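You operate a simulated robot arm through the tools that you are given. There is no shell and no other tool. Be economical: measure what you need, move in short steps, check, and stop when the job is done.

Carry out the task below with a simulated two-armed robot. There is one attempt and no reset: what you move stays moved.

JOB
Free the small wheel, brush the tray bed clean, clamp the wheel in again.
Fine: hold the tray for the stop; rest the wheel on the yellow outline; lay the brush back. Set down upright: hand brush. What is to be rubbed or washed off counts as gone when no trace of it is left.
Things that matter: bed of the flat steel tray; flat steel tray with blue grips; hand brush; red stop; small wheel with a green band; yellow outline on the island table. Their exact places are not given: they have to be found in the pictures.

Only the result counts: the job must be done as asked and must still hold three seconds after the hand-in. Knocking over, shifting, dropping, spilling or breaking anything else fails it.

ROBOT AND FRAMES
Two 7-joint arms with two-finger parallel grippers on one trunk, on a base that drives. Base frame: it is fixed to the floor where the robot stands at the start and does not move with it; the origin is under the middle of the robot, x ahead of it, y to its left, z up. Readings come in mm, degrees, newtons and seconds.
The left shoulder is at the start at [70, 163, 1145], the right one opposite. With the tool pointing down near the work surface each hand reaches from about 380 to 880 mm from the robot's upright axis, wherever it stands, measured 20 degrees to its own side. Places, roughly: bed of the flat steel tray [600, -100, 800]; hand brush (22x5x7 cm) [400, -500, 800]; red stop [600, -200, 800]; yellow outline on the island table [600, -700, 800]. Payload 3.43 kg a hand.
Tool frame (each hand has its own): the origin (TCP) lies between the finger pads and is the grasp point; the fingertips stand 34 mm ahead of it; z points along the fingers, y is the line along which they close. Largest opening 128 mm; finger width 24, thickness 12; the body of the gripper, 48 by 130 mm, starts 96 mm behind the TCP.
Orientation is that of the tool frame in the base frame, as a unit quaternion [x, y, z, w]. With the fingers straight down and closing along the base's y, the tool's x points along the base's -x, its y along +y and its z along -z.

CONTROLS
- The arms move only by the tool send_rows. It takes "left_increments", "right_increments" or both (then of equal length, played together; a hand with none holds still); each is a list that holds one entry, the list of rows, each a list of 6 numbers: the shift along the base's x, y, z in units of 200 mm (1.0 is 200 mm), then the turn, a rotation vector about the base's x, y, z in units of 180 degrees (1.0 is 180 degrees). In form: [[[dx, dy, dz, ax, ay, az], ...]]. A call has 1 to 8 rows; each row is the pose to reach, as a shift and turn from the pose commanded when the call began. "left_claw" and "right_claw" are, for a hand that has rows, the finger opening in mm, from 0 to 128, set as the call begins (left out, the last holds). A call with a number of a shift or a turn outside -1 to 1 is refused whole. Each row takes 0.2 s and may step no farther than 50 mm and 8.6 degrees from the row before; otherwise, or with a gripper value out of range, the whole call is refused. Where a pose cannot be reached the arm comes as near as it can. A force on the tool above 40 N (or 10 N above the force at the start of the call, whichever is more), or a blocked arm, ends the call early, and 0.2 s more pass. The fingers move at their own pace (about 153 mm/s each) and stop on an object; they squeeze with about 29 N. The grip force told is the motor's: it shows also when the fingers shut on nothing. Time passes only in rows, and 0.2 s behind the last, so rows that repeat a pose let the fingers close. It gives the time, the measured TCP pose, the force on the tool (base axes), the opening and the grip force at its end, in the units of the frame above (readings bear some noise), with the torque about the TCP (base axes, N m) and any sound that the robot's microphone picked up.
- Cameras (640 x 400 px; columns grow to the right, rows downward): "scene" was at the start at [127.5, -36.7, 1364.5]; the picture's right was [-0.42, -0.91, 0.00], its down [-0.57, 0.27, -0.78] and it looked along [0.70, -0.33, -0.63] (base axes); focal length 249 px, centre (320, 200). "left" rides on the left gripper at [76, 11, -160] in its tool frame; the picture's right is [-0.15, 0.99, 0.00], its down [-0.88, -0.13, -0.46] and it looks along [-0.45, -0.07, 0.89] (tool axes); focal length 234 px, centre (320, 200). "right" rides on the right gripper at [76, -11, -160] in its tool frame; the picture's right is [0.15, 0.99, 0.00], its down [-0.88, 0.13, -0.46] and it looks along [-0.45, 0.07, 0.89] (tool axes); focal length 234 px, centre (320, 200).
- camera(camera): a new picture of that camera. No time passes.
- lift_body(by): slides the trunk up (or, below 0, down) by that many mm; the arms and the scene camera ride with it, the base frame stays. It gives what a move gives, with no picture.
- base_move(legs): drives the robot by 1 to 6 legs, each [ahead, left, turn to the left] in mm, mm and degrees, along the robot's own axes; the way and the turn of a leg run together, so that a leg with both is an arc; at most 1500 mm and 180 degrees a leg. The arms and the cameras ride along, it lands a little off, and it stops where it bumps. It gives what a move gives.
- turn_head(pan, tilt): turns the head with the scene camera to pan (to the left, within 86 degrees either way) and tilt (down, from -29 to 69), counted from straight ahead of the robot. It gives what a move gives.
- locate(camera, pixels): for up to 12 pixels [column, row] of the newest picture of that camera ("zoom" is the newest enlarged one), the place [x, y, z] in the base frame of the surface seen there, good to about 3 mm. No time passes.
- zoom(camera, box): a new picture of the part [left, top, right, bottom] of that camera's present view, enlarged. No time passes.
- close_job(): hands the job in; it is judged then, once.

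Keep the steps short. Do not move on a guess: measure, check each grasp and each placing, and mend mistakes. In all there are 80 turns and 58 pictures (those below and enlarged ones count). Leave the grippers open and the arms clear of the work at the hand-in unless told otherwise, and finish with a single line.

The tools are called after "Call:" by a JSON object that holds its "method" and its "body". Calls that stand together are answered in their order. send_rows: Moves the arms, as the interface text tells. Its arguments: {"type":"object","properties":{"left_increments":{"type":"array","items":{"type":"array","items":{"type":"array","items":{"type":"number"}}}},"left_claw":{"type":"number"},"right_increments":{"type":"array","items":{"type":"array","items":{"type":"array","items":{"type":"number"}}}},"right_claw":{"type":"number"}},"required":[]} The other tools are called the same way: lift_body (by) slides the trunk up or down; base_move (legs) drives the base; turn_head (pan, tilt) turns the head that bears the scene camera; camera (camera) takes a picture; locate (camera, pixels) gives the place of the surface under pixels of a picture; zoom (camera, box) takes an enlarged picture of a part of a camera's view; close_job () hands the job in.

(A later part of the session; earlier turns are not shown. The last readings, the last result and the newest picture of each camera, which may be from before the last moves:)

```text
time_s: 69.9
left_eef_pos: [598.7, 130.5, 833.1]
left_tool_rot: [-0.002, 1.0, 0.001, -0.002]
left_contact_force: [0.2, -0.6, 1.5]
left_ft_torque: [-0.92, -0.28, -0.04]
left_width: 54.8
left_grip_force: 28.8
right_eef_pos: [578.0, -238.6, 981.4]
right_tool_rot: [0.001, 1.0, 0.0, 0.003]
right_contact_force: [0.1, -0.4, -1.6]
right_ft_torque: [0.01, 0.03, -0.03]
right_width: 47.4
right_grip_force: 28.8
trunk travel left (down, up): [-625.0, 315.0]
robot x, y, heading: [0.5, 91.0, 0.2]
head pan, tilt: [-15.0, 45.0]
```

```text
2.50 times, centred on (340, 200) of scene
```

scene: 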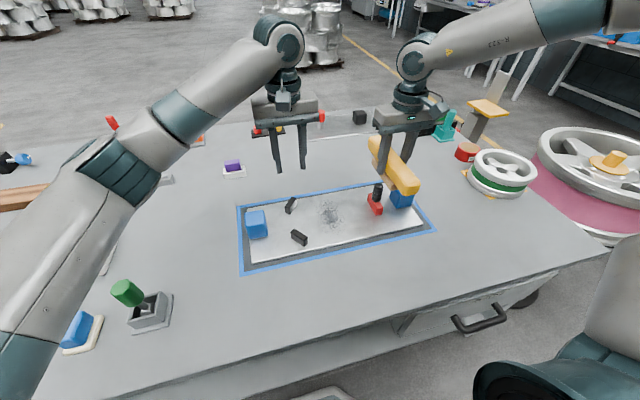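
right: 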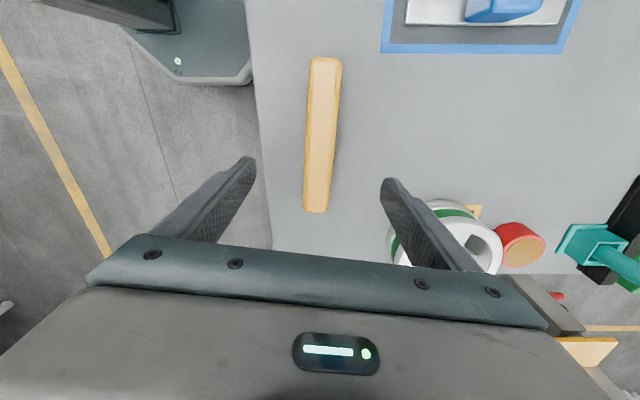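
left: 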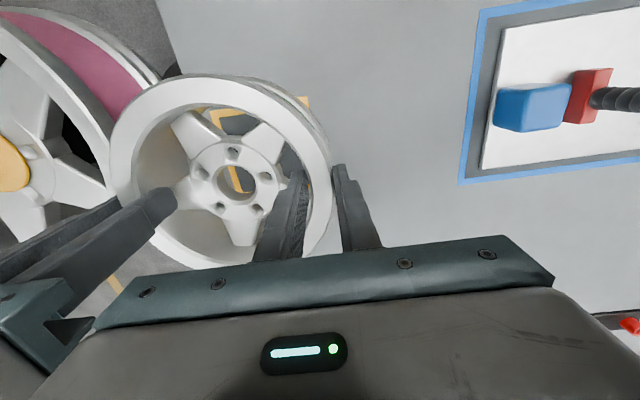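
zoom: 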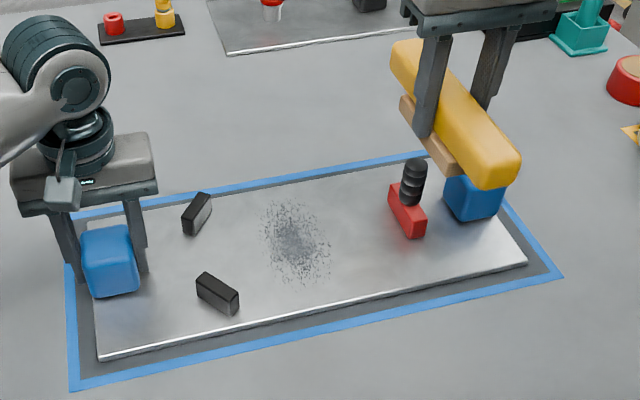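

The tray is held again. I'll repeat the brush approach with shorter steps, to (604,-152) with the bristles just above the bed.

Call:
{"method": "send_rows", "body": {"right_increments": [[[0.04, 0.15, 0, 0, 0, 0], [0.08, 0.3, 0, 0, 0, 0], [0.13, 0.43, -0.05, 0, 0, 0], [0.13, 0.43, -0.25, 0, 0, 0], [0.13, 0.43, -0.45, 0, 0, 0], [0.13, 0.43, -0.6, 0, 0, 0], [0.13, 0.43, -0.6, 0, 0, 0]]]}}

Call:
{"method": "send_rows", "body": {"right_increments": [[[0, 0, -0.03, 0, 0, 0], [0, 0, -0.06, 0, 0, 0], [0, 0, -0.08, 0, 0, 0], [0, 0, -0.095, 0, 0, 0], [0, 0, -0.095, 0, 0, 0]]]}}

```text
time_s: 71.5
left_eef_pos: [598.8, 131.5, 833.3]
left_tool_rot: [-0.002, 1.0, 0.002, -0.001]
left_contact_force: [-0.9, 0.7, -0.6]
left_ft_torque: [-1.2, 0.13, 0.04]
left_width: 54.9
left_grip_force: 29.3
right_eef_pos: [604.2, -152.8, 861.3]
right_tool_rot: [0.0, 1.0, 0.001, 0.004]
right_contact_force: [-0.4, 0.2, -1.3]
right_ft_torque: [0.01, 0.04, -0.01]
right_width: 47.4
right_grip_force: 28.4
trunk travel left (down, up): [-625.0, 315.0]
robot x, y, heading: [-1.9, 94.3, 0.3]
head pan, tilt: [-15.0, 45.0]
```

```text
time_s: 72.7
left_eef_pos: [599.2, 130.3, 834.2]
left_tool_rot: [-0.002, 1.0, 0.002, -0.002]
left_contact_force: [0.6, 0.6, -0.2]
left_ft_torque: [-0.99, 0.06, 0.03]
left_width: 55.0
left_grip_force: 29.3
right_eef_pos: [605.4, -151.6, 843.4]
right_tool_rot: [0.001, 1.0, 0.002, 0.005]
right_contact_force: [0.0, -0.9, -0.9]
right_ft_torque: [0.0, 0.05, 0.0]
right_width: 47.5
right_grip_force: 28.9
trunk travel left (down, up): [-625.0, 315.0]
robot x, y, heading: [-2.0, 95.4, 0.2]
head pan, tilt: [-15.0, 45.0]
```

I'll ease down in 1 mm steps until the bristles press lightly.

Call:
{"method": "send_rows", "body": {"right_increments": [[[0, 0, -0.005, 0, 0, 0], [0, 0, -0.01, 0, 0, 0], [0, 0, -0.015, 0, 0, 0], [0, 0, -0.02, 0, 0, 0], [0, 0, -0.02, 0, 0, 0]]]}}

```text
time_s: 73.9
left_eef_pos: [597.3, 129.7, 832.8]
left_tool_rot: [-0.002, 1.0, 0.002, -0.003]
left_contact_force: [-0.3, -2.9, -6.7]
left_ft_torque: [-0.89, -0.3, 0.6]
left_width: 54.7
left_grip_force: 29.1
right_eef_pos: [603.0, -152.4, 842.0]
right_tool_rot: [0.001, 1.0, 0.002, 0.007]
right_contact_force: [5.0, -0.9, 26.1]
right_ft_torque: [-0.09, 0.11, 0.05]
right_width: 47.1
right_grip_force: 29.1
trunk travel left (down, up): [-625.0, 315.0]
robot x, y, heading: [0.5, 94.8, 0.0]
head pan, tilt: [-15.0, 45.0]
```

Contact at 26 N. I'll ease up 1.5 mm and sweep +y to y≈-34.

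Call:
{"method": "send_rows", "body": {"right_increments": [[[0, 0.04, 0.008, 0, 0, 0], [0, 0.12, 0.008, 0, 0, 0], [0, 0.2, 0.008, 0, 0, 0], [0, 0.28, 0.008, 0, 0, 0], [0, 0.36, 0.008, 0, 0, 0], [0, 0.44, 0.008, 0, 0, 0], [0, 0.52, 0.008, 0, 0, 0], [0, 0.59, 0.008, 0, 0, 0]]]}}

Call:
{"method": "zoom", "body": {"camera": "scene", "box": [230, 150, 450, 280]}}

```text
time_s: 75.7
left_eef_pos: [598.9, 130.5, 833.6]
left_tool_rot: [-0.002, 1.0, 0.002, -0.002]
left_contact_force: [-0.7, 0.0, -0.3]
left_ft_torque: [-1.0, 0.53, -0.03]
left_width: 55.0
left_grip_force: 28.9
right_eef_pos: [566.4, -98.2, 880.3]
right_tool_rot: [0.001, 1.0, 0.002, 0.004]
right_contact_force: [-0.3, -0.7, -1.0]
right_ft_torque: [-0.01, 0.0, 0.0]
right_width: 47.5
right_grip_force: 29.0
right hand out of reach, approached as far as the arm can: row 1, 2, 3, 4, 5, 6, 7, 8
trunk travel left (down, up): [-625.0, 315.0]
robot x, y, heading: [0.2, 95.7, -0.0]
head pan, tilt: [-15.0, 45.0]
```

```text
2.91 times, centred on (340, 215) of scene
```

zoom: 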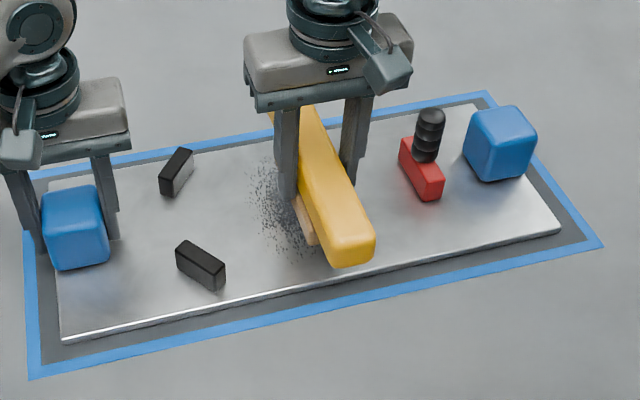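

The right arm runs out of reach inward again. I'll lift the brush, release the tray, shift the base 120 mm left, and re-grip.

Call:
{"method": "send_rows", "body": {"left_increments": [[[0, 0, 0, 0, 0, 0], [0, 0, 0, 0, 0, 0], [0, 0, 0.2, 0, 0, 0], [0, 0, 0.4, 0, 0, 0], [0, 0, 0.6, 0, 0, 0]]], "left_claw": 90, "right_increments": [[[0, 0, 0.1, 0, 0, 0], [0, -0.05, 0.3, 0, 0, 0], [0, -0.15, 0.4, 0, 0, 0], [0, -0.25, 0.4, 0, 0, 0], [0, -0.25, 0.4, 0, 0, 0]]]}}

Call:
{"method": "base_move", "body": {"legs": [[0, 120, 0]]}}

Call:
{"method": "send_rows", "body": {"left_increments": [[[0, -0.2, 0, 0, 0, 0], [0, -0.4, 0, 0, 0, 0], [0, -0.5, 0, 0, 0, 0], [0, -0.6, 0, 0, 0, 0]]]}}

```text
time_s: 76.9
left_eef_pos: [596.6, 129.7, 956.6]
left_tool_rot: [-0.002, 1.0, 0.003, -0.002]
left_contact_force: [0.3, -0.5, -0.7]
left_ft_torque: [-0.01, -0.01, 0.03]
left_width: 90.0
left_grip_force: 0.1
right_eef_pos: [565.3, -147.9, 961.5]
right_tool_rot: [0.001, 1.0, 0.001, 0.004]
right_contact_force: [-0.4, 0.5, -0.8]
right_ft_torque: [0.04, 0.02, 0.0]
right_width: 47.5
right_grip_force: 28.7
trunk travel left (down, up): [-625.0, 315.0]
robot x, y, heading: [-3.2, 92.3, 0.0]
head pan, tilt: [-15.0, 45.0]
```

```text
time_s: 78.2
left_eef_pos: [598.2, 250.2, 955.7]
left_tool_rot: [-0.002, 1.0, 0.002, -0.002]
left_contact_force: [0.3, -0.3, -0.1]
left_ft_torque: [-0.04, -0.02, -0.01]
left_width: 89.9
left_grip_force: 0.1
right_eef_pos: [566.5, -27.8, 961.1]
right_tool_rot: [0.0, 1.0, 0.0, 0.004]
right_contact_force: [0.0, -0.4, -2.4]
right_ft_torque: [-0.02, 0.01, -0.01]
right_width: 47.5
right_grip_force: 28.8
trunk travel left (down, up): [-625.0, 315.0]
robot x, y, heading: [-2.4, 216.1, 0.3]
head pan, tilt: [-15.0, 45.0]
```

```text
time_s: 79.2
left_eef_pos: [596.2, 127.3, 955.4]
left_tool_rot: [-0.002, 1.0, 0.002, -0.002]
left_contact_force: [0.7, -0.8, 0.4]
left_ft_torque: [0.0, 0.0, -0.03]
left_width: 89.9
left_grip_force: 0.1
right_eef_pos: [565.4, -28.9, 958.6]
right_tool_rot: [0.0, 1.0, 0.002, 0.005]
right_contact_force: [-0.7, 0.0, -1.2]
right_ft_torque: [0.01, 0.01, 0.03]
right_width: 47.2
right_grip_force: 29.2
trunk travel left (down, up): [-625.0, 315.0]
robot x, y, heading: [-0.4, 212.4, 0.3]
head pan, tilt: [-15.0, 45.0]
```

Reach is fine now. Left hand: descend and hold the grip. Right hand: place the brush above (605,-36).

Call:
{"method": "send_rows", "body": {"left_increments": [[[0.005, 0.005, -0.2, 0, 0, 0], [0.005, 0.01, -0.4, 0, 0, 0], [0.005, 0.01, -0.6, 0, 0, 0], [0.005, 0.01, -0.6, 0, 0, 0]]], "right_increments": [[[0.07, -0.03, -0.1, 0, 0, 0], [0.14, -0.04, -0.2, 0, 0, 0], [0.2, -0.04, -0.35, 0, 0, 0], [0.2, -0.04, -0.5, 0, 0, 0]]]}}

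Call:
{"method": "send_rows", "body": {"left_increments": [[[0, 0, 0, 0, 0, 0], [0, 0, 0, 0, 0, 0]]], "left_claw": 0}}

Call:
{"method": "send_rows", "body": {"right_increments": [[[0, 0, -0.03, 0, 0, 0], [0, 0, -0.05, 0, 0, 0], [0, 0, -0.07, 0, 0, 0], [0, 0, -0.078, 0, 0, 0], [0, 0, -0.084, 0, 0, 0], [0, 0, -0.084, 0, 0, 0]]]}}

```text
time_s: 80.2
left_eef_pos: [597.0, 131.1, 836.2]
left_tool_rot: [-0.004, 1.0, 0.002, -0.001]
left_contact_force: [-0.3, -0.7, -0.3]
left_ft_torque: [0.0, 0.0, 0.02]
left_width: 89.9
left_grip_force: 0.0
right_eef_pos: [607.1, -36.8, 858.2]
right_tool_rot: [0.001, 1.0, 0.001, 0.004]
right_contact_force: [0.2, -0.2, -1.3]
right_ft_torque: [0.01, -0.01, -0.03]
right_width: 47.5
right_grip_force: 29.1
trunk travel left (down, up): [-625.0, 315.0]
robot x, y, heading: [0.5, 211.1, 0.2]
head pan, tilt: [-15.0, 45.0]
```

```text
time_s: 80.8
left_eef_pos: [597.2, 130.6, 835.7]
left_tool_rot: [-0.001, 1.0, 0.002, -0.001]
left_contact_force: [-1.0, 1.2, 0.5]
left_ft_torque: [-1.18, -0.41, -0.32]
left_width: 55.0
left_grip_force: 28.9
right_eef_pos: [606.4, -35.7, 860.0]
right_tool_rot: [0.001, 1.0, 0.001, 0.005]
right_contact_force: [0.3, -0.1, -0.7]
right_ft_torque: [-0.03, -0.02, 0.0]
right_width: 47.2
right_grip_force: 28.6
trunk travel left (down, up): [-625.0, 315.0]
robot x, y, heading: [-3.5, 213.3, 0.1]
head pan, tilt: [-15.0, 45.0]
```

```text
time_s: 82.2
left_eef_pos: [597.5, 131.6, 835.0]
left_tool_rot: [-0.001, 1.0, 0.001, -0.002]
left_contact_force: [-1.3, 0.7, 0.3]
left_ft_torque: [-1.25, -0.04, -0.27]
left_width: 54.9
left_grip_force: 29.1
right_eef_pos: [607.4, -36.3, 843.3]
right_tool_rot: [0.0, 1.0, 0.001, 0.004]
right_contact_force: [0.6, 0.3, -1.3]
right_ft_torque: [-0.01, 0.01, 0.02]
right_width: 47.1
right_grip_force: 28.8
trunk travel left (down, up): [-625.0, 315.0]
robot x, y, heading: [-1.0, 214.2, 0.3]
head pan, tilt: [-15.0, 45.0]
```

Just above contact. I'll press 2.5 mm lower and sweep toward -y.

Call:
{"method": "send_rows", "body": {"right_increments": [[[0, 0, -0.012, 0, 0, 0], [0, -0.06, -0.012, 0, 0, 0], [0, -0.14, -0.012, 0, 0, 0], [0, -0.22, -0.012, 0, 0, 0], [0, -0.3, -0.012, 0, 0, 0], [0, -0.38, -0.012, 0, 0, 0], [0, -0.46, -0.012, 0, 0, 0], [0, -0.54, -0.012, 0, 0, 0]]]}}

Call:
{"method": "zoom", "body": {"camera": "scene", "box": [260, 140, 460, 280]}}

```text
time_s: 84.0
left_eef_pos: [597.4, 129.9, 835.7]
left_tool_rot: [-0.001, 1.0, 0.001, -0.001]
left_contact_force: [0.1, -4.6, -0.2]
left_ft_torque: [-1.12, -0.04, -0.01]
left_width: 55.1
left_grip_force: 28.5
right_eef_pos: [607.4, -143.9, 842.4]
right_tool_rot: [0.001, 1.0, 0.001, 0.004]
right_contact_force: [-0.7, 2.3, 4.7]
right_ft_torque: [0.05, -0.19, 0.0]
right_width: 47.5
right_grip_force: 28.9
trunk travel left (down, up): [-625.0, 315.0]
robot x, y, heading: [0.3, 212.8, 0.3]
head pan, tilt: [-15.0, 45.0]
```

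```text
2.86 times, centred on (360, 210) of scene
```

zoom: 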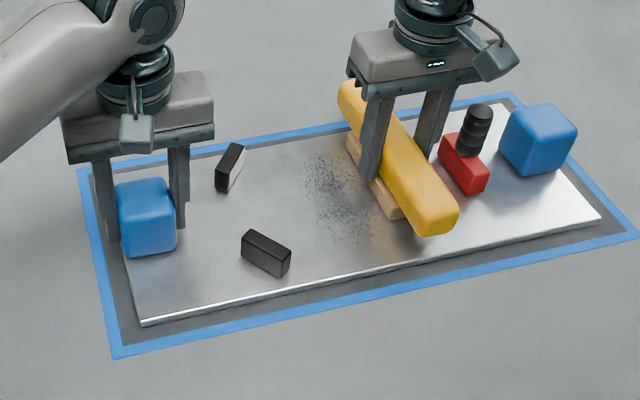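

The patch is fading (5 N press). I'll do more passes with a bit more pressure and x offsets: back along x-20, then again along x+15.

Call:
{"method": "send_rows", "body": {"right_increments": [[[-0.1, 0, -0.005, 0, 0, 0], [-0.1, 0.08, -0.005, 0, 0, 0], [-0.1, 0.16, -0.005, 0, 0, 0], [-0.1, 0.24, -0.005, 0, 0, 0], [-0.1, 0.32, -0.005, 0, 0, 0], [-0.1, 0.4, -0.005, 0, 0, 0], [-0.1, 0.48, -0.005, 0, 0, 0], [-0.1, 0.54, -0.005, 0, 0, 0]]]}}

Call:
{"method": "send_rows", "body": {"right_increments": [[[0.1, 0, 0, 0, 0, 0], [0.18, -0.08, 0, 0, 0, 0], [0.18, -0.16, 0, 0, 0, 0], [0.18, -0.24, 0, 0, 0, 0], [0.18, -0.32, 0, 0, 0, 0], [0.18, -0.4, 0, 0, 0, 0], [0.18, -0.48, 0, 0, 0, 0], [0.18, -0.54, 0, 0, 0, 0]]]}}

Call:
{"method": "zoom", "body": {"camera": "scene", "box": [300, 160, 420, 250]}}

```text
time_s: 85.8
left_eef_pos: [596.8, 131.0, 836.2]
left_tool_rot: [-0.003, 1.0, 0.002, -0.002]
left_contact_force: [1.9, 8.3, -9.0]
left_ft_torque: [-1.46, 0.24, -0.18]
left_width: 55.0
left_grip_force: 29.1
right_eef_pos: [585.5, -34.8, 842.1]
right_tool_rot: [0.0, 1.0, 0.001, 0.006]
right_contact_force: [0.1, -14.4, 30.7]
right_ft_torque: [-0.64, 0.2, 0.13]
right_width: 47.3
right_grip_force: 28.9
trunk travel left (down, up): [-625.0, 315.0]
robot x, y, heading: [1.7, 216.0, -0.2]
head pan, tilt: [-15.0, 45.0]
```

```text
time_s: 87.6
left_eef_pos: [596.3, 131.6, 837.6]
left_tool_rot: [-0.002, 1.0, 0.001, -0.001]
left_contact_force: [0.2, -6.4, 0.6]
left_ft_torque: [-0.55, 0.52, -0.19]
left_width: 55.0
left_grip_force: 28.7
right_eef_pos: [622.8, -143.5, 840.6]
right_tool_rot: [0.0, 1.0, 0.001, 0.005]
right_contact_force: [0.0, 7.9, 19.5]
right_ft_torque: [0.43, -0.31, 0.03]
right_width: 47.6
right_grip_force: 28.8
trunk travel left (down, up): [-625.0, 315.0]
robot x, y, heading: [-0.1, 215.6, 0.3]
head pan, tilt: [-15.0, 45.0]
```

```text
4.44 times, centred on (360, 205) of scene
```

zoom: 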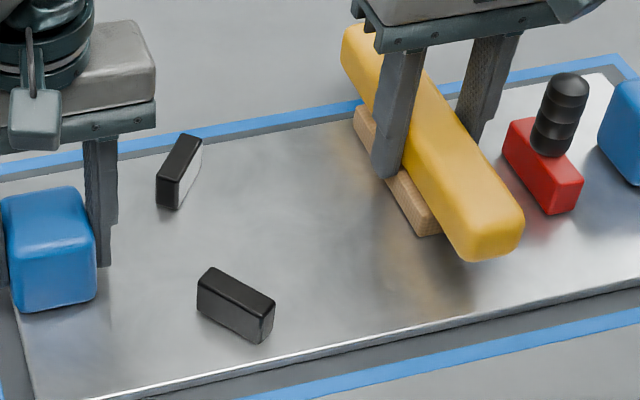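

It looks clean. I'll do two more passes for safety (x 605, then x 590, to y≈-150), then lift.

Call:
{"method": "send_rows", "body": {"right_increments": [[[-0.08, 0, 0.003, 0, 0, 0], [-0.08, 0.08, 0.003, 0, 0, 0], [-0.08, 0.16, 0.003, 0, 0, 0], [-0.08, 0.24, 0.003, 0, 0, 0], [-0.08, 0.32, 0.003, 0, 0, 0], [-0.08, 0.4, 0.003, 0, 0, 0], [-0.08, 0.48, 0.003, 0, 0, 0], [-0.08, 0.54, 0.003, 0, 0, 0]]]}}

Call:
{"method": "send_rows", "body": {"right_increments": [[[-0.08, 0, 0, 0, 0, 0], [-0.08, -0.08, 0, 0, 0, 0], [-0.08, -0.16, 0, 0, 0, 0], [-0.08, -0.24, 0, 0, 0, 0], [-0.08, -0.32, 0, 0, 0, 0], [-0.08, -0.4, 0, 0, 0, 0], [-0.08, -0.48, 0, 0, 0, 0], [-0.08, -0.57, 0, 0, 0, 0]]]}}

Call:
{"method": "send_rows", "body": {"left_increments": [[[0, 0, 0, 0, 0, 0], [0, 0, 0, 0, 0, 0], [0, 0, 0.2, 0, 0, 0], [0, 0, 0.4, 0, 0, 0], [0, 0, 0.6, 0, 0, 0], [0, 0, 0.6, 0, 0, 0]]], "left_claw": 90, "right_increments": [[[0, 0, 0.1, 0, 0, 0], [0, 0, 0.3, 0, 0, 0], [0, -0.1, 0.5, 0, 0, 0], [0, -0.2, 0.7, 0, 0, 0], [0, -0.4, 0.7, 0, 0, 0], [0, -0.6, 0.7, 0, 0, 0]]]}}

Call:
{"method": "zoom", "body": {"camera": "scene", "box": [280, 150, 440, 260]}}

```text
time_s: 89.4
left_eef_pos: [596.2, 131.9, 836.6]
left_tool_rot: [-0.002, 1.0, 0.002, -0.001]
left_contact_force: [-1.6, 4.1, 8.2]
left_ft_torque: [-0.98, -0.04, -0.42]
left_width: 55.0
left_grip_force: 28.7
right_eef_pos: [604.8, -33.8, 840.1]
right_tool_rot: [0.001, 1.0, 0.0, 0.005]
right_contact_force: [-0.5, 0.5, -1.4]
right_ft_torque: [0.0, 0.03, 0.05]
right_width: 47.4
right_grip_force: 29.1
trunk travel left (down, up): [-625.0, 315.0]
robot x, y, heading: [-2.2, 208.0, 0.3]
head pan, tilt: [-15.0, 45.0]
```

```text
time_s: 91.2
left_eef_pos: [597.3, 132.5, 837.6]
left_tool_rot: [-0.002, 1.0, 0.001, -0.001]
left_contact_force: [2.4, 1.7, 14.3]
left_ft_torque: [-0.72, -0.07, -0.19]
left_width: 54.9
left_grip_force: 29.4
right_eef_pos: [590.6, -149.2, 840.5]
right_tool_rot: [0.0, 1.0, 0.0, 0.004]
right_contact_force: [0.1, 0.6, -1.7]
right_ft_torque: [0.0, 0.01, 0.0]
right_width: 47.4
right_grip_force: 29.3
trunk travel left (down, up): [-625.0, 315.0]
robot x, y, heading: [-6.9, 213.0, 0.4]
head pan, tilt: [-15.0, 45.0]
```

```text
time_s: 92.6
left_eef_pos: [597.4, 131.3, 954.9]
left_tool_rot: [-0.002, 1.0, 0.003, -0.002]
left_contact_force: [0.2, -0.2, 0.7]
left_ft_torque: [0.01, 0.04, 0.0]
left_width: 90.0
left_grip_force: 0.0
right_eef_pos: [589.2, -271.1, 981.2]
right_tool_rot: [0.0, 1.0, 0.001, 0.004]
right_contact_force: [-0.8, 0.6, -1.4]
right_ft_torque: [0.01, 0.03, 0.0]
right_width: 47.5
right_grip_force: 29.8
trunk travel left (down, up): [-625.0, 315.0]
robot x, y, heading: [-0.5, 213.9, 0.2]
head pan, tilt: [-15.0, 45.0]
```

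```text
3.64 times, centred on (360, 205) of scene
```

zoom: 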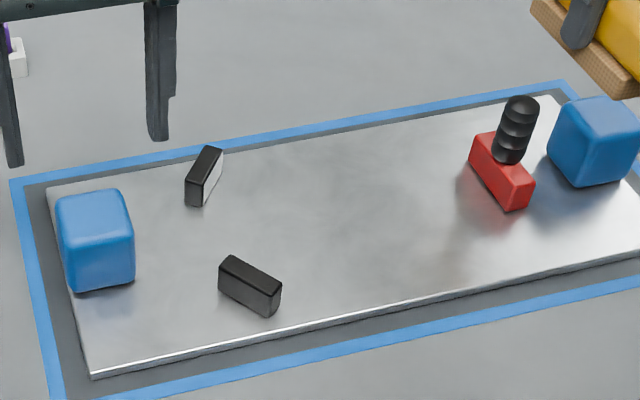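

The bed is clean. The brush lost contact at the end, so it slid up slightly in the grip; I'll set it down by force. Driving back right 371 mm (brush bottom ≈ 927, wheel top 860).

Call:
{"method": "base_move", "body": {"legs": [[0, -371, 0]]}}

Call:
{"method": "send_rows", "body": {"right_increments": [[[-0.1, 0.1, 0, 0, 0, -0.045], [-0.2, 0.2, 0, 0, 0, -0.09], [-0.35, 0.3, 0, 0, 0, -0.135], [-0.5, 0.4, 0, 0, 0, -0.18], [-0.65, 0.5, 0, 0, 0, -0.225], [-0.8, 0.6, 0, 0, 0, -0.27], [-0.9, 0.7, 0, 0, 0, -0.315], [-1.0, 0.77, 0, 0, 0, -0.36]]]}}

Call:
{"method": "send_rows", "body": {"right_increments": [[[0, 0, 0, 0, 0, -0.045], [0, 0, 0, 0, 0, -0.09], [0, 0, 0, 0, 0, -0.135], [0, 0, 0, 0, 0, -0.177], [0, 0, 0, 0, 0, -0.177]]]}}

```text
time_s: 94.9
left_eef_pos: [599.1, -239.1, 954.7]
left_tool_rot: [-0.003, 1.0, 0.003, -0.002]
left_contact_force: [0.5, -0.1, 0.0]
left_ft_torque: [0.02, -0.01, 0.03]
left_width: 90.1
left_grip_force: 0.1
right_eef_pos: [590.8, -640.5, 979.7]
right_tool_rot: [0.001, 1.0, 0.001, 0.004]
right_contact_force: [0.0, 0.2, -1.6]
right_ft_torque: [0.0, -0.01, -0.03]
right_width: 47.4
right_grip_force: 29.1
trunk travel left (down, up): [-625.0, 315.0]
robot x, y, heading: [-0.9, -160.3, 0.2]
head pan, tilt: [-15.0, 45.0]
```

```text
time_s: 96.7
left_eef_pos: [598.6, -238.5, 954.1]
left_tool_rot: [-0.002, 1.0, 0.001, -0.001]
left_contact_force: [0.0, -0.2, 0.7]
left_ft_torque: [0.01, -0.04, 0.02]
left_width: 89.9
left_grip_force: 0.0
right_eef_pos: [390.3, -484.6, 981.8]
right_tool_rot: [0.537, 0.844, -0.002, 0.005]
right_contact_force: [-1.2, -1.1, -0.9]
right_ft_torque: [0.0, 0.01, 0.02]
right_width: 47.2
right_grip_force: 29.7
trunk travel left (down, up): [-625.0, 315.0]
robot x, y, heading: [1.0, -156.0, 0.1]
head pan, tilt: [-15.0, 45.0]
```

```text
time_s: 97.9
left_eef_pos: [598.9, -239.4, 955.5]
left_tool_rot: [-0.001, 1.0, 0.002, -0.002]
left_contact_force: [-0.5, 0.3, 1.1]
left_ft_torque: [-0.01, 0.01, -0.02]
left_width: 90.1
left_grip_force: 0.2
right_eef_pos: [391.1, -486.6, 980.7]
right_tool_rot: [0.748, 0.664, -0.002, 0.004]
right_contact_force: [-0.7, 1.0, -1.0]
right_ft_torque: [0.02, 0.01, 0.0]
right_width: 47.3
right_grip_force: 28.8
trunk travel left (down, up): [-625.0, 315.0]
robot x, y, heading: [-4.4, -155.1, 0.5]
head pan, tilt: [-15.0, 45.0]
```

Above its old place (389,-487). I'll lower it to z ≈ 834, then ease down until it touches.

Call:
{"method": "send_rows", "body": {"right_increments": [[[-0.005, 0, -0.2, 0, 0, 0], [-0.01, 0, -0.4, 0, 0, 0], [-0.01, 0, -0.6, 0, 0, 0], [-0.01, 0, -0.7, 0, 0, 0], [-0.01, 0, -0.735, 0, 0, 0], [-0.01, 0, -0.735, 0, 0, 0]]]}}

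Call:
{"method": "send_rows", "body": {"right_increments": [[[0, 0, -0.005, 0, 0, 0], [0, 0, -0.01, 0, 0, 0], [0, 0, -0.015, 0, 0, 0], [0, 0, -0.02, 0, 0, 0]]]}}

```text
time_s: 99.3
left_eef_pos: [598.4, -237.3, 953.0]
left_tool_rot: [-0.003, 1.0, 0.003, -0.002]
left_contact_force: [0.7, 0.4, -0.6]
left_ft_torque: [0.0, 0.02, 0.03]
left_width: 90.1
left_grip_force: 0.1
right_eef_pos: [389.2, -484.9, 834.7]
right_tool_rot: [0.747, 0.664, -0.003, 0.003]
right_contact_force: [-0.9, 0.1, -2.0]
right_ft_torque: [0.01, -0.03, 0.02]
right_width: 47.2
right_grip_force: 29.2
trunk travel left (down, up): [-625.0, 315.0]
robot x, y, heading: [3.2, -158.5, 0.5]
head pan, tilt: [-15.0, 45.0]
```

```text
time_s: 100.3
left_eef_pos: [598.9, -238.5, 955.0]
left_tool_rot: [-0.003, 1.0, 0.003, -0.001]
left_contact_force: [0.0, -0.1, -0.6]
left_ft_torque: [0.01, -0.01, 0.0]
left_width: 90.0
left_grip_force: 0.1
right_eef_pos: [389.0, -486.5, 830.7]
right_tool_rot: [0.748, 0.664, -0.003, 0.003]
right_contact_force: [0.7, 0.1, -2.0]
right_ft_torque: [0.02, 0.01, 0.02]
right_width: 47.4
right_grip_force: 28.9
trunk travel left (down, up): [-625.0, 315.0]
robot x, y, heading: [-5.0, -158.4, 0.5]
head pan, tilt: [-15.0, 45.0]
```

No contact yet; I'll ease down further.

Call:
{"method": "send_rows", "body": {"right_increments": [[[0, 0, -0.005, 0, 0, 0], [0, 0, -0.01, 0, 0, 0], [0, 0, -0.013, 0, 0, 0], [0, 0, -0.013, 0, 0, 0]]]}}

```text
time_s: 101.3
left_eef_pos: [597.3, -237.1, 955.5]
left_tool_rot: [-0.001, 1.0, 0.001, -0.001]
left_contact_force: [-0.1, -1.0, 0.1]
left_ft_torque: [0.03, -0.01, 0.0]
left_width: 90.2
left_grip_force: 0.0
right_eef_pos: [387.9, -485.2, 831.2]
right_tool_rot: [0.747, 0.665, -0.002, 0.005]
right_contact_force: [2.2, -7.1, 34.7]
right_ft_torque: [-0.25, -0.1, -0.01]
right_width: 47.7
right_grip_force: 29.4
trunk travel left (down, up): [-625.0, 315.0]
robot x, y, heading: [-1.7, -156.1, 0.3]
head pan, tilt: [-15.0, 45.0]
```

It's on the table (35 N). I'll ease off 1 mm, open, and rise straight up; then turn back and look.

Call:
{"method": "send_rows", "body": {"right_increments": [[[0, 0, 0.007, 0, 0, 0], [0, 0, 0.007, 0, 0, 0]]]}}

Call:
{"method": "send_rows", "body": {"right_increments": [[[0, 0, 0, 0, 0, 0], [0, 0, 0, 0, 0, 0], [0, 0, 0.15, 0, 0, 0], [0, 0, 0.35, 0, 0, 0], [0, 0, 0.55, 0, 0, 0], [0, 0, 0.75, 0, 0, 0], [0, 0, 0.9, 0, 0, 0.04]]], "right_claw": 105}}

Call:
{"method": "send_rows", "body": {"right_increments": [[[0.08, -0.05, 0, 0, 0, 0.045], [0.18, -0.1, 0, 0, 0, 0.09], [0.3, -0.15, 0, 0, 0, 0.135], [0.42, -0.2, 0, 0, 0, 0.18], [0.54, -0.25, 0, 0, 0, 0.225], [0.66, -0.3, 0, 0, 0, 0.27], [0.78, -0.35, 0, 0, 0, 0.315], [0.9, -0.4, 0, 0, 0, 0.36]]]}}

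Call:
{"method": "send_rows", "body": {"right_increments": [[[0.03, 0, 0, 0, 0, 0.045], [0.06, 0, 0, 0, 0, 0.09], [0.1, 0, 0, 0, 0, 0.136], [0.13, 0, 0, 0, 0, 0.136]]], "right_claw": 46}}

Call:
{"method": "turn_head", "body": {"pan": -40, "tilt": 42}}

Call:
{"method": "camera", "body": {"camera": "scene"}}

```text
time_s: 101.9
left_eef_pos: [597.7, -237.5, 954.2]
left_tool_rot: [-0.003, 1.0, 0.002, -0.001]
left_contact_force: [0.1, -0.6, -0.6]
left_ft_torque: [-0.02, 0.01, 0.01]
left_width: 90.0
left_grip_force: 0.1
right_eef_pos: [390.0, -485.6, 829.0]
right_tool_rot: [0.748, 0.664, -0.002, 0.003]
right_contact_force: [3.7, -3.0, 19.6]
right_ft_torque: [-0.29, -0.32, 0.07]
right_width: 47.3
right_grip_force: 29.0
trunk travel left (down, up): [-625.0, 315.0]
robot x, y, heading: [-2.0, -157.9, 0.1]
head pan, tilt: [-15.0, 45.0]
```

```text
time_s: 103.5
left_eef_pos: [597.7, -237.4, 955.2]
left_tool_rot: [-0.003, 1.0, 0.001, 0.0]
left_contact_force: [-0.3, -0.7, -0.3]
left_ft_torque: [0.0, -0.03, 0.02]
left_width: 90.0
left_grip_force: 0.0
right_eef_pos: [386.5, -484.2, 1010.8]
right_tool_rot: [0.704, 0.71, -0.002, 0.002]
right_contact_force: [0.1, 0.0, 0.0]
right_ft_torque: [0.03, -0.03, 0.0]
right_width: 105.4
right_grip_force: 0.1
trunk travel left (down, up): [-625.0, 315.0]
robot x, y, heading: [-3.2, -153.0, 0.6]
head pan, tilt: [-15.0, 45.0]
```

```text
time_s: 105.3
left_eef_pos: [600.1, -238.1, 954.8]
left_tool_rot: [-0.003, 1.0, 0.002, -0.002]
left_contact_force: [1.3, 0.0, -0.6]
left_ft_torque: [0.02, -0.01, 0.03]
left_width: 89.7
left_grip_force: 0.0
right_eef_pos: [569.1, -567.4, 1008.7]
right_tool_rot: [0.213, 0.977, 0.001, 0.003]
right_contact_force: [0.3, -0.1, -0.4]
right_ft_torque: [0.0, 0.03, 0.0]
right_width: 105.2
right_grip_force: 0.1
trunk travel left (down, up): [-625.0, 315.0]
robot x, y, heading: [-3.7, -156.4, 0.2]
head pan, tilt: [-15.0, 45.0]
```

```text
time_s: 106.3
left_eef_pos: [599.9, -237.3, 955.1]
left_tool_rot: [-0.002, 1.0, 0.001, -0.002]
left_contact_force: [0.0, 0.1, -0.6]
left_ft_torque: [-0.02, -0.01, 0.02]
left_width: 90.0
left_grip_force: 0.2
right_eef_pos: [595.8, -565.1, 1010.2]
right_tool_rot: [0.001, 1.0, 0.001, 0.005]
right_contact_force: [-1.0, 0.4, -0.3]
right_ft_torque: [0.02, 0.01, 0.0]
right_width: 45.7
right_grip_force: 0.1
trunk travel left (down, up): [-625.0, 315.0]
robot x, y, heading: [2.3, -156.8, 0.0]
head pan, tilt: [-15.0, 45.0]
```

```text
time_s: 107.2
left_eef_pos: [597.0, -238.9, 955.0]
left_tool_rot: [-0.003, 1.0, 0.002, -0.001]
left_contact_force: [-0.3, 0.3, -0.2]
left_ft_torque: [0.02, 0.01, 0.0]
left_width: 90.1
left_grip_force: 0.0
right_eef_pos: [595.2, -566.0, 1009.0]
right_tool_rot: [0.002, 1.0, 0.0, 0.004]
right_contact_force: [0.5, 0.4, -0.8]
right_ft_torque: [-0.01, -0.01, -0.02]
right_width: 45.9
right_grip_force: 0.0
trunk travel left (down, up): [-625.0, 315.0]
robot x, y, heading: [-2.9, -155.7, 0.2]
head pan, tilt: [-40.0, 42.0]
```

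```text
8 pictures are left
```

scene: 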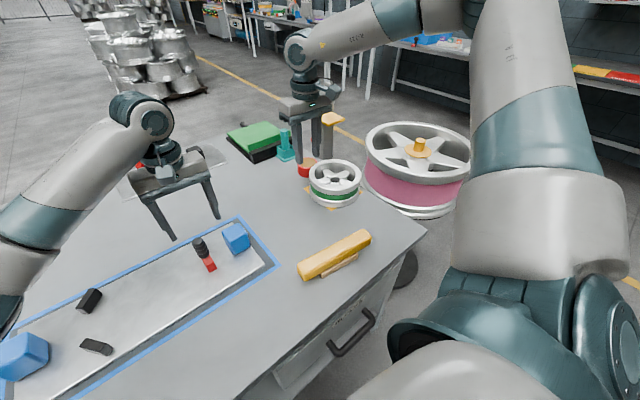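

The brush lies upright in its place. Now I'll measure the wheel precisely for re-gripping.

Call:
{"method": "locate", "body": {"camera": "scene", "pixels": [[310, 177], [362, 174], [336, 162], [337, 194], [315, 190], [356, 188], [335, 178], [322, 164], [352, 164], [313, 184], [335, 240], [300, 270]]}}

Call:
{"method": "zoom", "body": {"camera": "scene", "box": [290, 140, 380, 220]}}

Call:
{"method": "locate", "body": {"camera": "zoom", "pixels": [[320, 100], [310, 275], [190, 190], [460, 170], [225, 245], [430, 235], [305, 240], [315, 185], [240, 120], [410, 120], [450, 190], [190, 210]]}}

```text
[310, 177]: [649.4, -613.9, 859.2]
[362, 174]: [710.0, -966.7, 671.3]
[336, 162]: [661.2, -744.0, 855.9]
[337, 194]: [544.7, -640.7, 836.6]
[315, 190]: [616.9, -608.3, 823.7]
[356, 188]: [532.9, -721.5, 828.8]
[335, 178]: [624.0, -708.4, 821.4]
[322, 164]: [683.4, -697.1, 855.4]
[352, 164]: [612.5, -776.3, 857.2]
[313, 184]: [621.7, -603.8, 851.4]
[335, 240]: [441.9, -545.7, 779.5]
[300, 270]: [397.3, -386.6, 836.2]
```

```text
5.00 times, centred on (335, 180) of scene
```

zoom: 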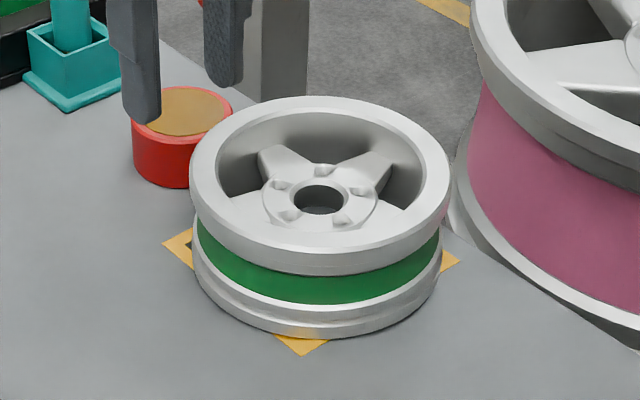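

```text
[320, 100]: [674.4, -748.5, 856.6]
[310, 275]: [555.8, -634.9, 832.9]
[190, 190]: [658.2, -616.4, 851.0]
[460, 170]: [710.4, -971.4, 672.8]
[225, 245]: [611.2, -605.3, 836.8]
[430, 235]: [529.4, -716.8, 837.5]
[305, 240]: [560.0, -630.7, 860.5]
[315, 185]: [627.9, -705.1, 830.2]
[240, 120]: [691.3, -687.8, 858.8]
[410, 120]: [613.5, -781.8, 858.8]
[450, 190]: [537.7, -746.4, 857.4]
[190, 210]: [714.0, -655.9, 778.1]
```

The wheel centre is ≈ (613,-694). I'll bring the right hand to its carrying offset, then drive 382 mm right over the wheel.

Call:
{"method": "send_rows", "body": {"left_increments": [[[0.02, 0.0, 0.06, 0, 0, 0], [0.05, 0.01, 0.12, 0, 0, 0], [0.07, 0.015, 0.18, 0, 0, 0], [0.08, 0.015, 0.24, 0, 0, 0]]], "left_claw": 46, "right_increments": [[[0.02, 0.22, 0, 0, 0, 0], [0.05, 0.44, 0, 0, 0, 0], [0.08, 0.66, 0, 0, 0, 0], [0.09, 0.87, 0, 0, 0, 0]]], "right_claw": 46}}

Call:
{"method": "base_move", "body": {"legs": [[0, -382, 0]]}}

```text
time_s: 108.2
left_eef_pos: [615.9, -236.0, 1000.5]
left_tool_rot: [-0.002, 1.0, 0.003, -0.002]
left_contact_force: [0.0, 0.8, 0.5]
left_ft_torque: [0.0, 0.05, 0.01]
left_width: 46.1
left_grip_force: 0.2
right_eef_pos: [613.7, -391.9, 1007.2]
right_tool_rot: [0.002, 1.0, 0.0, 0.004]
right_contact_force: [0.6, -0.5, -0.2]
right_ft_torque: [0.01, 0.04, 0.01]
right_width: 46.0
right_grip_force: 0.1
trunk travel left (down, up): [-625.0, 315.0]
robot x, y, heading: [-0.1, -154.5, 0.2]
head pan, tilt: [-40.0, 42.0]
```

```text
time_s: 110.6
left_eef_pos: [615.9, -620.1, 1001.2]
left_tool_rot: [-0.001, 1.0, 0.002, -0.002]
left_contact_force: [0.3, 0.3, -0.7]
left_ft_torque: [0.01, 0.01, -0.01]
left_width: 45.9
left_grip_force: 0.1
right_eef_pos: [612.5, -776.1, 1006.9]
right_tool_rot: [0.002, 1.0, 0.001, 0.004]
right_contact_force: [-0.3, -0.3, 1.0]
right_ft_torque: [0.0, 0.0, -0.02]
right_width: 46.1
right_grip_force: 0.0
trunk travel left (down, up): [-625.0, 315.0]
robot x, y, heading: [1.6, -541.0, 0.1]
head pan, tilt: [-40.0, 42.0]
```

I'll nudge both +3 mm in y and descend around the rim to z ≈ 871.

Call:
{"method": "send_rows", "body": {"left_increments": [[[0, 0.015, -0.15, 0, 0, 0], [0, 0.015, -0.3, 0, 0, 0], [0, 0.015, -0.45, 0, 0, 0], [0, 0.015, -0.58, 0, 0, 0], [0, 0.015, -0.648, 0, 0, 0], [0, 0.015, -0.648, 0, 0, 0]]], "right_increments": [[[0, 0.015, -0.15, 0, 0, 0], [0, 0.015, -0.3, 0, 0, 0], [0, 0.015, -0.45, 0, 0, 0], [0, 0.015, -0.6, 0, 0, 0], [0, 0.015, -0.678, 0, 0, 0], [0, 0.015, -0.678, 0, 0, 0]]]}}

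Call:
{"method": "send_rows", "body": {"left_increments": [[[0, 0, 0, 0, 0, 0], [0, 0, 0, 0, 0, 0], [0, 0, 0, 0, 0, 0]]], "left_claw": 0, "right_increments": [[[0, 0, 0, 0, 0, 0], [0, 0, 0, 0, 0, 0], [0, 0, 0, 0, 0, 0]]], "right_claw": 0}}

```text
time_s: 112.0
left_eef_pos: [616.4, -616.6, 871.0]
left_tool_rot: [-0.002, 1.0, 0.002, -0.001]
left_contact_force: [0.2, -0.2, 0.1]
left_ft_torque: [-0.03, -0.01, -0.03]
left_width: 46.0
left_grip_force: 0.1
right_eef_pos: [612.4, -771.6, 871.6]
right_tool_rot: [0.002, 1.0, 0.0, 0.004]
right_contact_force: [-0.3, 0.1, 0.0]
right_ft_torque: [0.01, 0.02, -0.06]
right_width: 45.8
right_grip_force: 0.0
trunk travel left (down, up): [-625.0, 315.0]
robot x, y, heading: [1.4, -539.7, 0.0]
head pan, tilt: [-40.0, 42.0]
```

```text
time_s: 112.8
left_eef_pos: [615.9, -616.9, 870.4]
left_tool_rot: [-0.002, 1.0, 0.002, -0.001]
left_contact_force: [-2.0, 5.9, 0.7]
left_ft_torque: [-0.19, -0.19, -0.27]
left_width: 22.5
left_grip_force: 29.2
right_eef_pos: [612.9, -771.3, 872.0]
right_tool_rot: [0.003, 1.0, 0.0, 0.004]
right_contact_force: [2.4, -5.4, 0.2]
right_ft_torque: [-0.19, -0.16, -0.08]
right_width: 22.0
right_grip_force: 29.4
trunk travel left (down, up): [-625.0, 315.0]
robot x, y, heading: [-2.2, -540.7, 0.1]
head pan, tilt: [-40.0, 42.0]
```

Well balanced (6 N). Lifting slowly in two stages.

Call:
{"method": "send_rows", "body": {"left_increments": [[[0, 0, 0.02, 0, 0, 0], [0, 0, 0.05, 0, 0, 0], [0, 0, 0.09, 0, 0, 0], [0, 0, 0.14, 0, 0, 0], [0, 0, 0.19, 0, 0, 0], [0, 0, 0.24, 0, 0, 0], [0, 0, 0.28, 0, 0, 0], [0, 0, 0.31, 0, 0, 0]]], "right_increments": [[[0, 0, 0.02, 0, 0, 0], [0, 0, 0.05, 0, 0, 0], [0, 0, 0.09, 0, 0, 0], [0, 0, 0.14, 0, 0, 0], [0, 0, 0.19, 0, 0, 0], [0, 0, 0.24, 0, 0, 0], [0, 0, 0.28, 0, 0, 0], [0, 0, 0.31, 0, 0, 0]]]}}

Call:
{"method": "send_rows", "body": {"left_increments": [[[0, 0, 0.03, 0, 0, 0], [0, 0, 0.08, 0, 0, 0], [0, 0, 0.13, 0, 0, 0], [0, 0, 0.18, 0, 0, 0], [0, 0, 0.23, 0, 0, 0], [0, 0, 0.28, 0, 0, 0], [0, 0, 0.32, 0, 0, 0], [0, 0, 0.34, 0, 0, 0]]], "right_increments": [[[0, 0, 0.03, 0, 0, 0], [0, 0, 0.08, 0, 0, 0], [0, 0, 0.13, 0, 0, 0], [0, 0, 0.18, 0, 0, 0], [0, 0, 0.23, 0, 0, 0], [0, 0, 0.28, 0, 0, 0], [0, 0, 0.32, 0, 0, 0], [0, 0, 0.34, 0, 0, 0]]]}}

```text
time_s: 114.6
left_eef_pos: [614.5, -617.9, 933.5]
left_tool_rot: [-0.001, 1.0, 0.002, -0.002]
left_contact_force: [-1.1, 6.1, -4.3]
left_ft_torque: [0.11, 0.57, -0.15]
left_width: 22.4
left_grip_force: 28.6
right_eef_pos: [612.6, -774.6, 934.3]
right_tool_rot: [0.002, 1.0, 0.002, 0.003]
right_contact_force: [1.5, -6.5, -4.3]
right_ft_torque: [-0.17, -0.61, -0.13]
right_width: 21.9
right_grip_force: 29.1
trunk travel left (down, up): [-625.0, 315.0]
robot x, y, heading: [3.7, -536.5, -0.1]
head pan, tilt: [-40.0, 42.0]
```

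```text
time_s: 116.4
left_eef_pos: [615.5, -616.2, 1001.6]
left_tool_rot: [-0.002, 1.0, 0.002, -0.002]
left_contact_force: [-3.7, -2.7, -3.5]
left_ft_torque: [-0.08, 0.71, -0.32]
left_width: 22.4
left_grip_force: 29.2
right_eef_pos: [613.6, -773.0, 1001.7]
right_tool_rot: [0.001, 1.0, 0.001, 0.003]
right_contact_force: [3.6, 3.5, -3.8]
right_ft_torque: [-0.01, -0.72, -0.23]
right_width: 22.4
right_grip_force: 28.7
trunk travel left (down, up): [-625.0, 315.0]
robot x, y, heading: [-1.0, -543.4, 0.0]
head pan, tilt: [-40.0, 42.0]
```

Held, about 4 N on each hand. Driving left 628 mm back to the tray; I'll set the wheel a few mm short of the chocks.

Call:
{"method": "base_move", "body": {"legs": [[0, 300, 0], [0, 328, 0]]}}

Call:
{"method": "turn_head", "body": {"pan": -20, "tilt": 42}}

Call:
{"method": "camera", "body": {"camera": "scene"}}

Call:
{"method": "locate", "body": {"camera": "scene", "pixels": [[357, 205], [354, 220], [381, 205], [235, 245], [280, 256], [268, 226], [300, 205], [300, 222]]}}

```text
time_s: 120.2
left_eef_pos: [617.6, 6.8, 1001.4]
left_tool_rot: [0.0, 1.0, 0.002, -0.002]
left_contact_force: [-3.5, -6.2, -4.4]
left_ft_torque: [-0.23, 0.07, -0.27]
left_width: 22.6
left_grip_force: 28.7
right_eef_pos: [614.8, -150.9, 1000.4]
right_tool_rot: [0.003, 1.0, 0.0, 0.003]
right_contact_force: [4.0, 7.4, -3.4]
right_ft_torque: [0.21, -0.06, -0.21]
right_width: 22.0
right_grip_force: 29.6
trunk travel left (down, up): [-625.0, 315.0]
robot x, y, heading: [1.9, 84.0, -0.2]
head pan, tilt: [-40.0, 42.0]
```

```text
time_s: 121.1
left_eef_pos: [616.5, 4.9, 1001.6]
left_tool_rot: [0.0, 1.0, 0.002, -0.002]
left_contact_force: [-2.6, -0.6, -4.2]
left_ft_torque: [-0.05, -0.13, -0.23]
left_width: 22.4
left_grip_force: 29.1
right_eef_pos: [614.3, -151.9, 1002.4]
right_tool_rot: [0.004, 1.0, 0.001, 0.003]
right_contact_force: [2.9, 0.2, -3.8]
right_ft_torque: [0.08, 0.11, -0.13]
right_width: 21.8
right_grip_force: 29.3
trunk travel left (down, up): [-625.0, 315.0]
robot x, y, heading: [0.1, 85.2, -0.1]
head pan, tilt: [-20.0, 42.0]
```

```text
6 pictures are left
```

scene: 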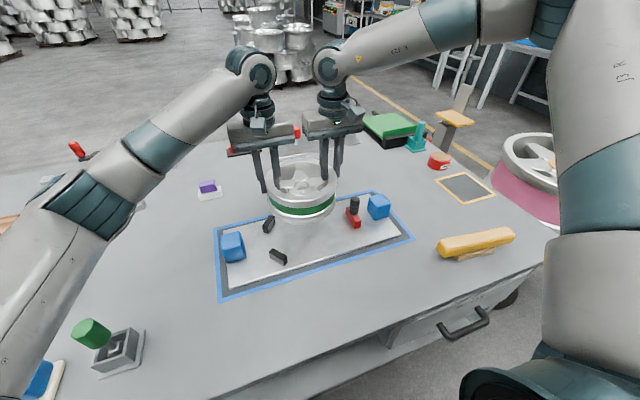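

```text
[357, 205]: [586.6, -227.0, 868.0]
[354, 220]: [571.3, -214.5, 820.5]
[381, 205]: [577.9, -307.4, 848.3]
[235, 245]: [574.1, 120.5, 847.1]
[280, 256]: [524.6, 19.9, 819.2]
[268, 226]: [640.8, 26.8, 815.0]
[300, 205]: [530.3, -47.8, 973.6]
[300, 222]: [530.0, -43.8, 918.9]
```

Mid-hand is at (615,-73). I'll shift -17 mm x, +7 mm y and lower to just above the bed.

Call:
{"method": "send_rows", "body": {"left_increments": [[[-0.04, 0.015, 0, 0, 0, 0], [-0.085, 0.035, -0.03, 0, 0, 0], [-0.085, 0.035, -0.1, 0, 0, 0], [-0.085, 0.035, -0.18, 0, 0, 0], [-0.085, 0.035, -0.26, 0, 0, 0], [-0.085, 0.035, -0.34, 0, 0, 0], [-0.085, 0.035, -0.41, 0, 0, 0], [-0.085, 0.035, -0.46, 0, 0, 0]]], "right_increments": [[[-0.04, 0.015, 0, 0, 0, 0], [-0.085, 0.035, -0.03, 0, 0, 0], [-0.085, 0.035, -0.1, 0, 0, 0], [-0.085, 0.035, -0.18, 0, 0, 0], [-0.085, 0.035, -0.26, 0, 0, 0], [-0.085, 0.035, -0.34, 0, 0, 0], [-0.085, 0.035, -0.41, 0, 0, 0], [-0.085, 0.035, -0.46, 0, 0, 0]]]}}

Call:
{"method": "zoom", "body": {"camera": "scene", "box": [220, 160, 400, 290]}}

Call:
{"method": "locate", "body": {"camera": "zoom", "pixels": [[280, 240], [280, 275], [280, 300], [190, 250], [375, 240], [200, 310], [295, 120], [180, 215]]}}

```text
time_s: 122.9
left_eef_pos: [599.9, 12.1, 907.8]
left_tool_rot: [0.0, 1.0, 0.003, -0.003]
left_contact_force: [-2.1, -4.5, -8.0]
left_ft_torque: [0.18, 0.0, -0.19]
left_width: 22.5
left_grip_force: 29.1
right_eef_pos: [597.0, -144.0, 909.1]
right_tool_rot: [0.004, 1.0, 0.0, 0.004]
right_contact_force: [1.1, 3.5, -0.4]
right_ft_torque: [0.47, -0.05, -0.12]
right_width: 21.9
right_grip_force: 29.0
trunk travel left (down, up): [-625.0, 315.0]
robot x, y, heading: [2.4, 83.5, 0.1]
head pan, tilt: [-20.0, 42.0]
```

```text
3.08 times, centred on (310, 225) of scene
```

zoom: 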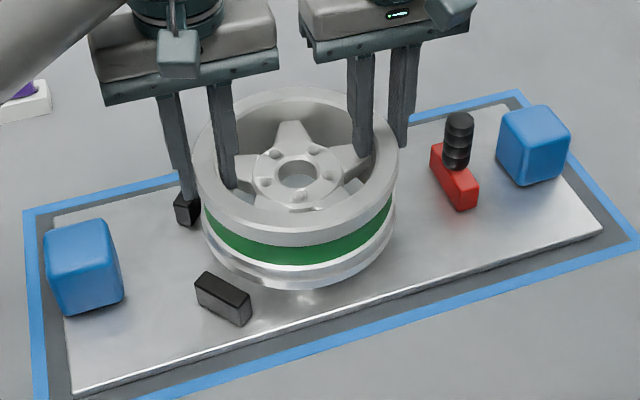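

```text
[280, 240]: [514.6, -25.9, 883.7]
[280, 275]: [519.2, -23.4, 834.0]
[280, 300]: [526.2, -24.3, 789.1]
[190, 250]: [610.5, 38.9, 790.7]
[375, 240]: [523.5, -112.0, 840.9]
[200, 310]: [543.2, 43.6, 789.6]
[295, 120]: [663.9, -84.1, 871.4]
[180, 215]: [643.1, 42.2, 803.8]
```

It's clear of the chocks and about 25 mm above the bed. Lowering the rest gently.

Call:
{"method": "send_rows", "body": {"left_increments": [[[0, 0, -0.03, 0, 0, 0], [0, 0, -0.06, 0, 0, 0], [0, 0, -0.085, 0, 0, 0], [0, 0, -0.105, 0, 0, 0], [0, 0, -0.118, 0, 0, 0], [0, 0, -0.126, 0, 0, 0], [0, 0, -0.134, 0, 0, 0]]], "right_increments": [[[0, 0, -0.03, 0, 0, 0], [0, 0, -0.06, 0, 0, 0], [0, 0, -0.085, 0, 0, 0], [0, 0, -0.105, 0, 0, 0], [0, 0, -0.118, 0, 0, 0], [0, 0, -0.126, 0, 0, 0], [0, 0, -0.134, 0, 0, 0]]]}}

```text
time_s: 124.5
left_eef_pos: [599.7, 13.4, 883.3]
left_tool_rot: [0.0, 1.0, 0.002, -0.002]
left_contact_force: [-2.7, -5.4, -4.4]
left_ft_torque: [-0.11, -0.44, -0.25]
left_width: 22.3
left_grip_force: 29.0
right_eef_pos: [597.6, -142.9, 882.3]
right_tool_rot: [0.003, 1.0, 0.002, 0.004]
right_contact_force: [2.7, 4.8, -2.2]
right_ft_torque: [0.33, 0.45, -0.18]
right_width: 22.2
right_grip_force: 29.1
trunk travel left (down, up): [-625.0, 315.0]
robot x, y, heading: [3.8, 82.0, -0.0]
head pan, tilt: [-20.0, 42.0]
```

Call:
{"method": "send_rows", "body": {"left_increments": [[[0, 0, -0.005, 0, 0, 0], [0, 0, -0.01, 0, 0, 0], [0, 0, -0.015, 0, 0, 0], [0, 0, -0.015, 0, 0, 0]]], "right_increments": [[[0, 0, -0.005, 0, 0, 0], [0, 0, -0.01, 0, 0, 0], [0, 0, -0.015, 0, 0, 0], [0, 0, -0.015, 0, 0, 0]]]}}

```text
time_s: 125.5
left_eef_pos: [599.1, 13.4, 882.2]
left_tool_rot: [0.0, 1.0, 0.002, -0.001]
left_contact_force: [0.6, -1.0, 8.1]
left_ft_torque: [-0.08, 0.64, -0.24]
left_width: 22.3
left_grip_force: 28.9
right_eef_pos: [596.8, -142.8, 882.1]
right_tool_rot: [0.003, 1.0, 0.001, 0.005]
right_contact_force: [5.9, 1.2, 9.2]
right_ft_torque: [-0.01, 0.77, -0.18]
right_width: 21.9
right_grip_force: 28.3
trunk travel left (down, up): [-625.0, 315.0]
robot x, y, heading: [-1.4, 83.5, -0.0]
head pan, tilt: [-20.0, 42.0]
```

The bed carries it (8–9 N on both hands). Release, rise, and bring the left hand over the tray grip and the right hand over the knob.

Call:
{"method": "send_rows", "body": {"left_increments": [[[0, 0, 0, 0, 0, 0], [0, 0, 0, 0, 0, 0], [0, 0, 0.1, 0, 0, 0], [0, 0, 0.25, 0, 0, 0], [0, 0.1, 0.4, 0, 0, 0], [0, 0.3, 0.42, 0, 0, 0], [0, 0.5, 0.42, 0, 0, 0], [-0.005, 0.585, 0.42, 0, 0, 0]]], "left_claw": 46, "right_increments": [[[0, 0, 0, 0, 0, 0], [0, 0, 0, 0, 0, 0], [0, 0, 0.1, 0, 0, 0], [0, 0, 0.25, 0, 0, 0], [0, -0.1, 0.4, 0, 0, 0], [0, -0.25, 0.45, 0, 0, 0], [0, -0.4, 0.45, 0, 0, 0], [0, -0.42, 0.45, 0, 0, 0]]], "right_claw": 46}}

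Call:
{"method": "zoom", "body": {"camera": "scene", "box": [220, 160, 400, 290]}}

Call:
{"method": "locate", "body": {"camera": "zoom", "pixels": [[280, 250], [300, 110], [375, 240], [460, 120], [455, 195], [85, 245], [70, 240], [105, 235]]}}

```text
time_s: 127.3
left_eef_pos: [598.9, 129.6, 963.3]
left_tool_rot: [-0.001, 1.0, 0.001, -0.002]
left_contact_force: [-0.7, -0.3, -0.7]
left_ft_torque: [0.01, 0.01, 0.03]
left_width: 46.2
left_grip_force: 0.0
right_eef_pos: [596.4, -226.6, 969.4]
right_tool_rot: [0.004, 1.0, 0.001, 0.004]
right_contact_force: [-0.3, 0.1, 0.2]
right_ft_torque: [0.02, -0.01, 0.0]
right_width: 46.0
right_grip_force: 0.1
trunk travel left (down, up): [-625.0, 315.0]
robot x, y, heading: [2.7, 81.7, 0.1]
head pan, tilt: [-20.0, 42.0]
```

```text
3.08 times, centred on (310, 225) of scene
```

zoom: 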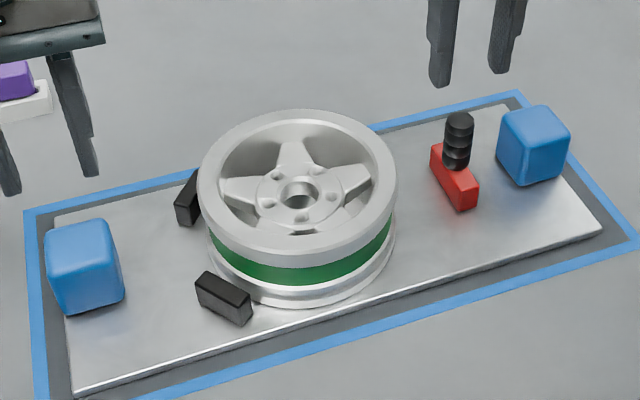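

```text
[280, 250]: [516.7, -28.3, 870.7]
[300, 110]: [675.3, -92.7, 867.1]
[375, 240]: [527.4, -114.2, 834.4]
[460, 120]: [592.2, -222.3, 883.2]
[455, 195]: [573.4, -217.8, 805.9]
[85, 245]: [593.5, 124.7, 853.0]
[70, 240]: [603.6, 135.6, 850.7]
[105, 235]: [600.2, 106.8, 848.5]
```

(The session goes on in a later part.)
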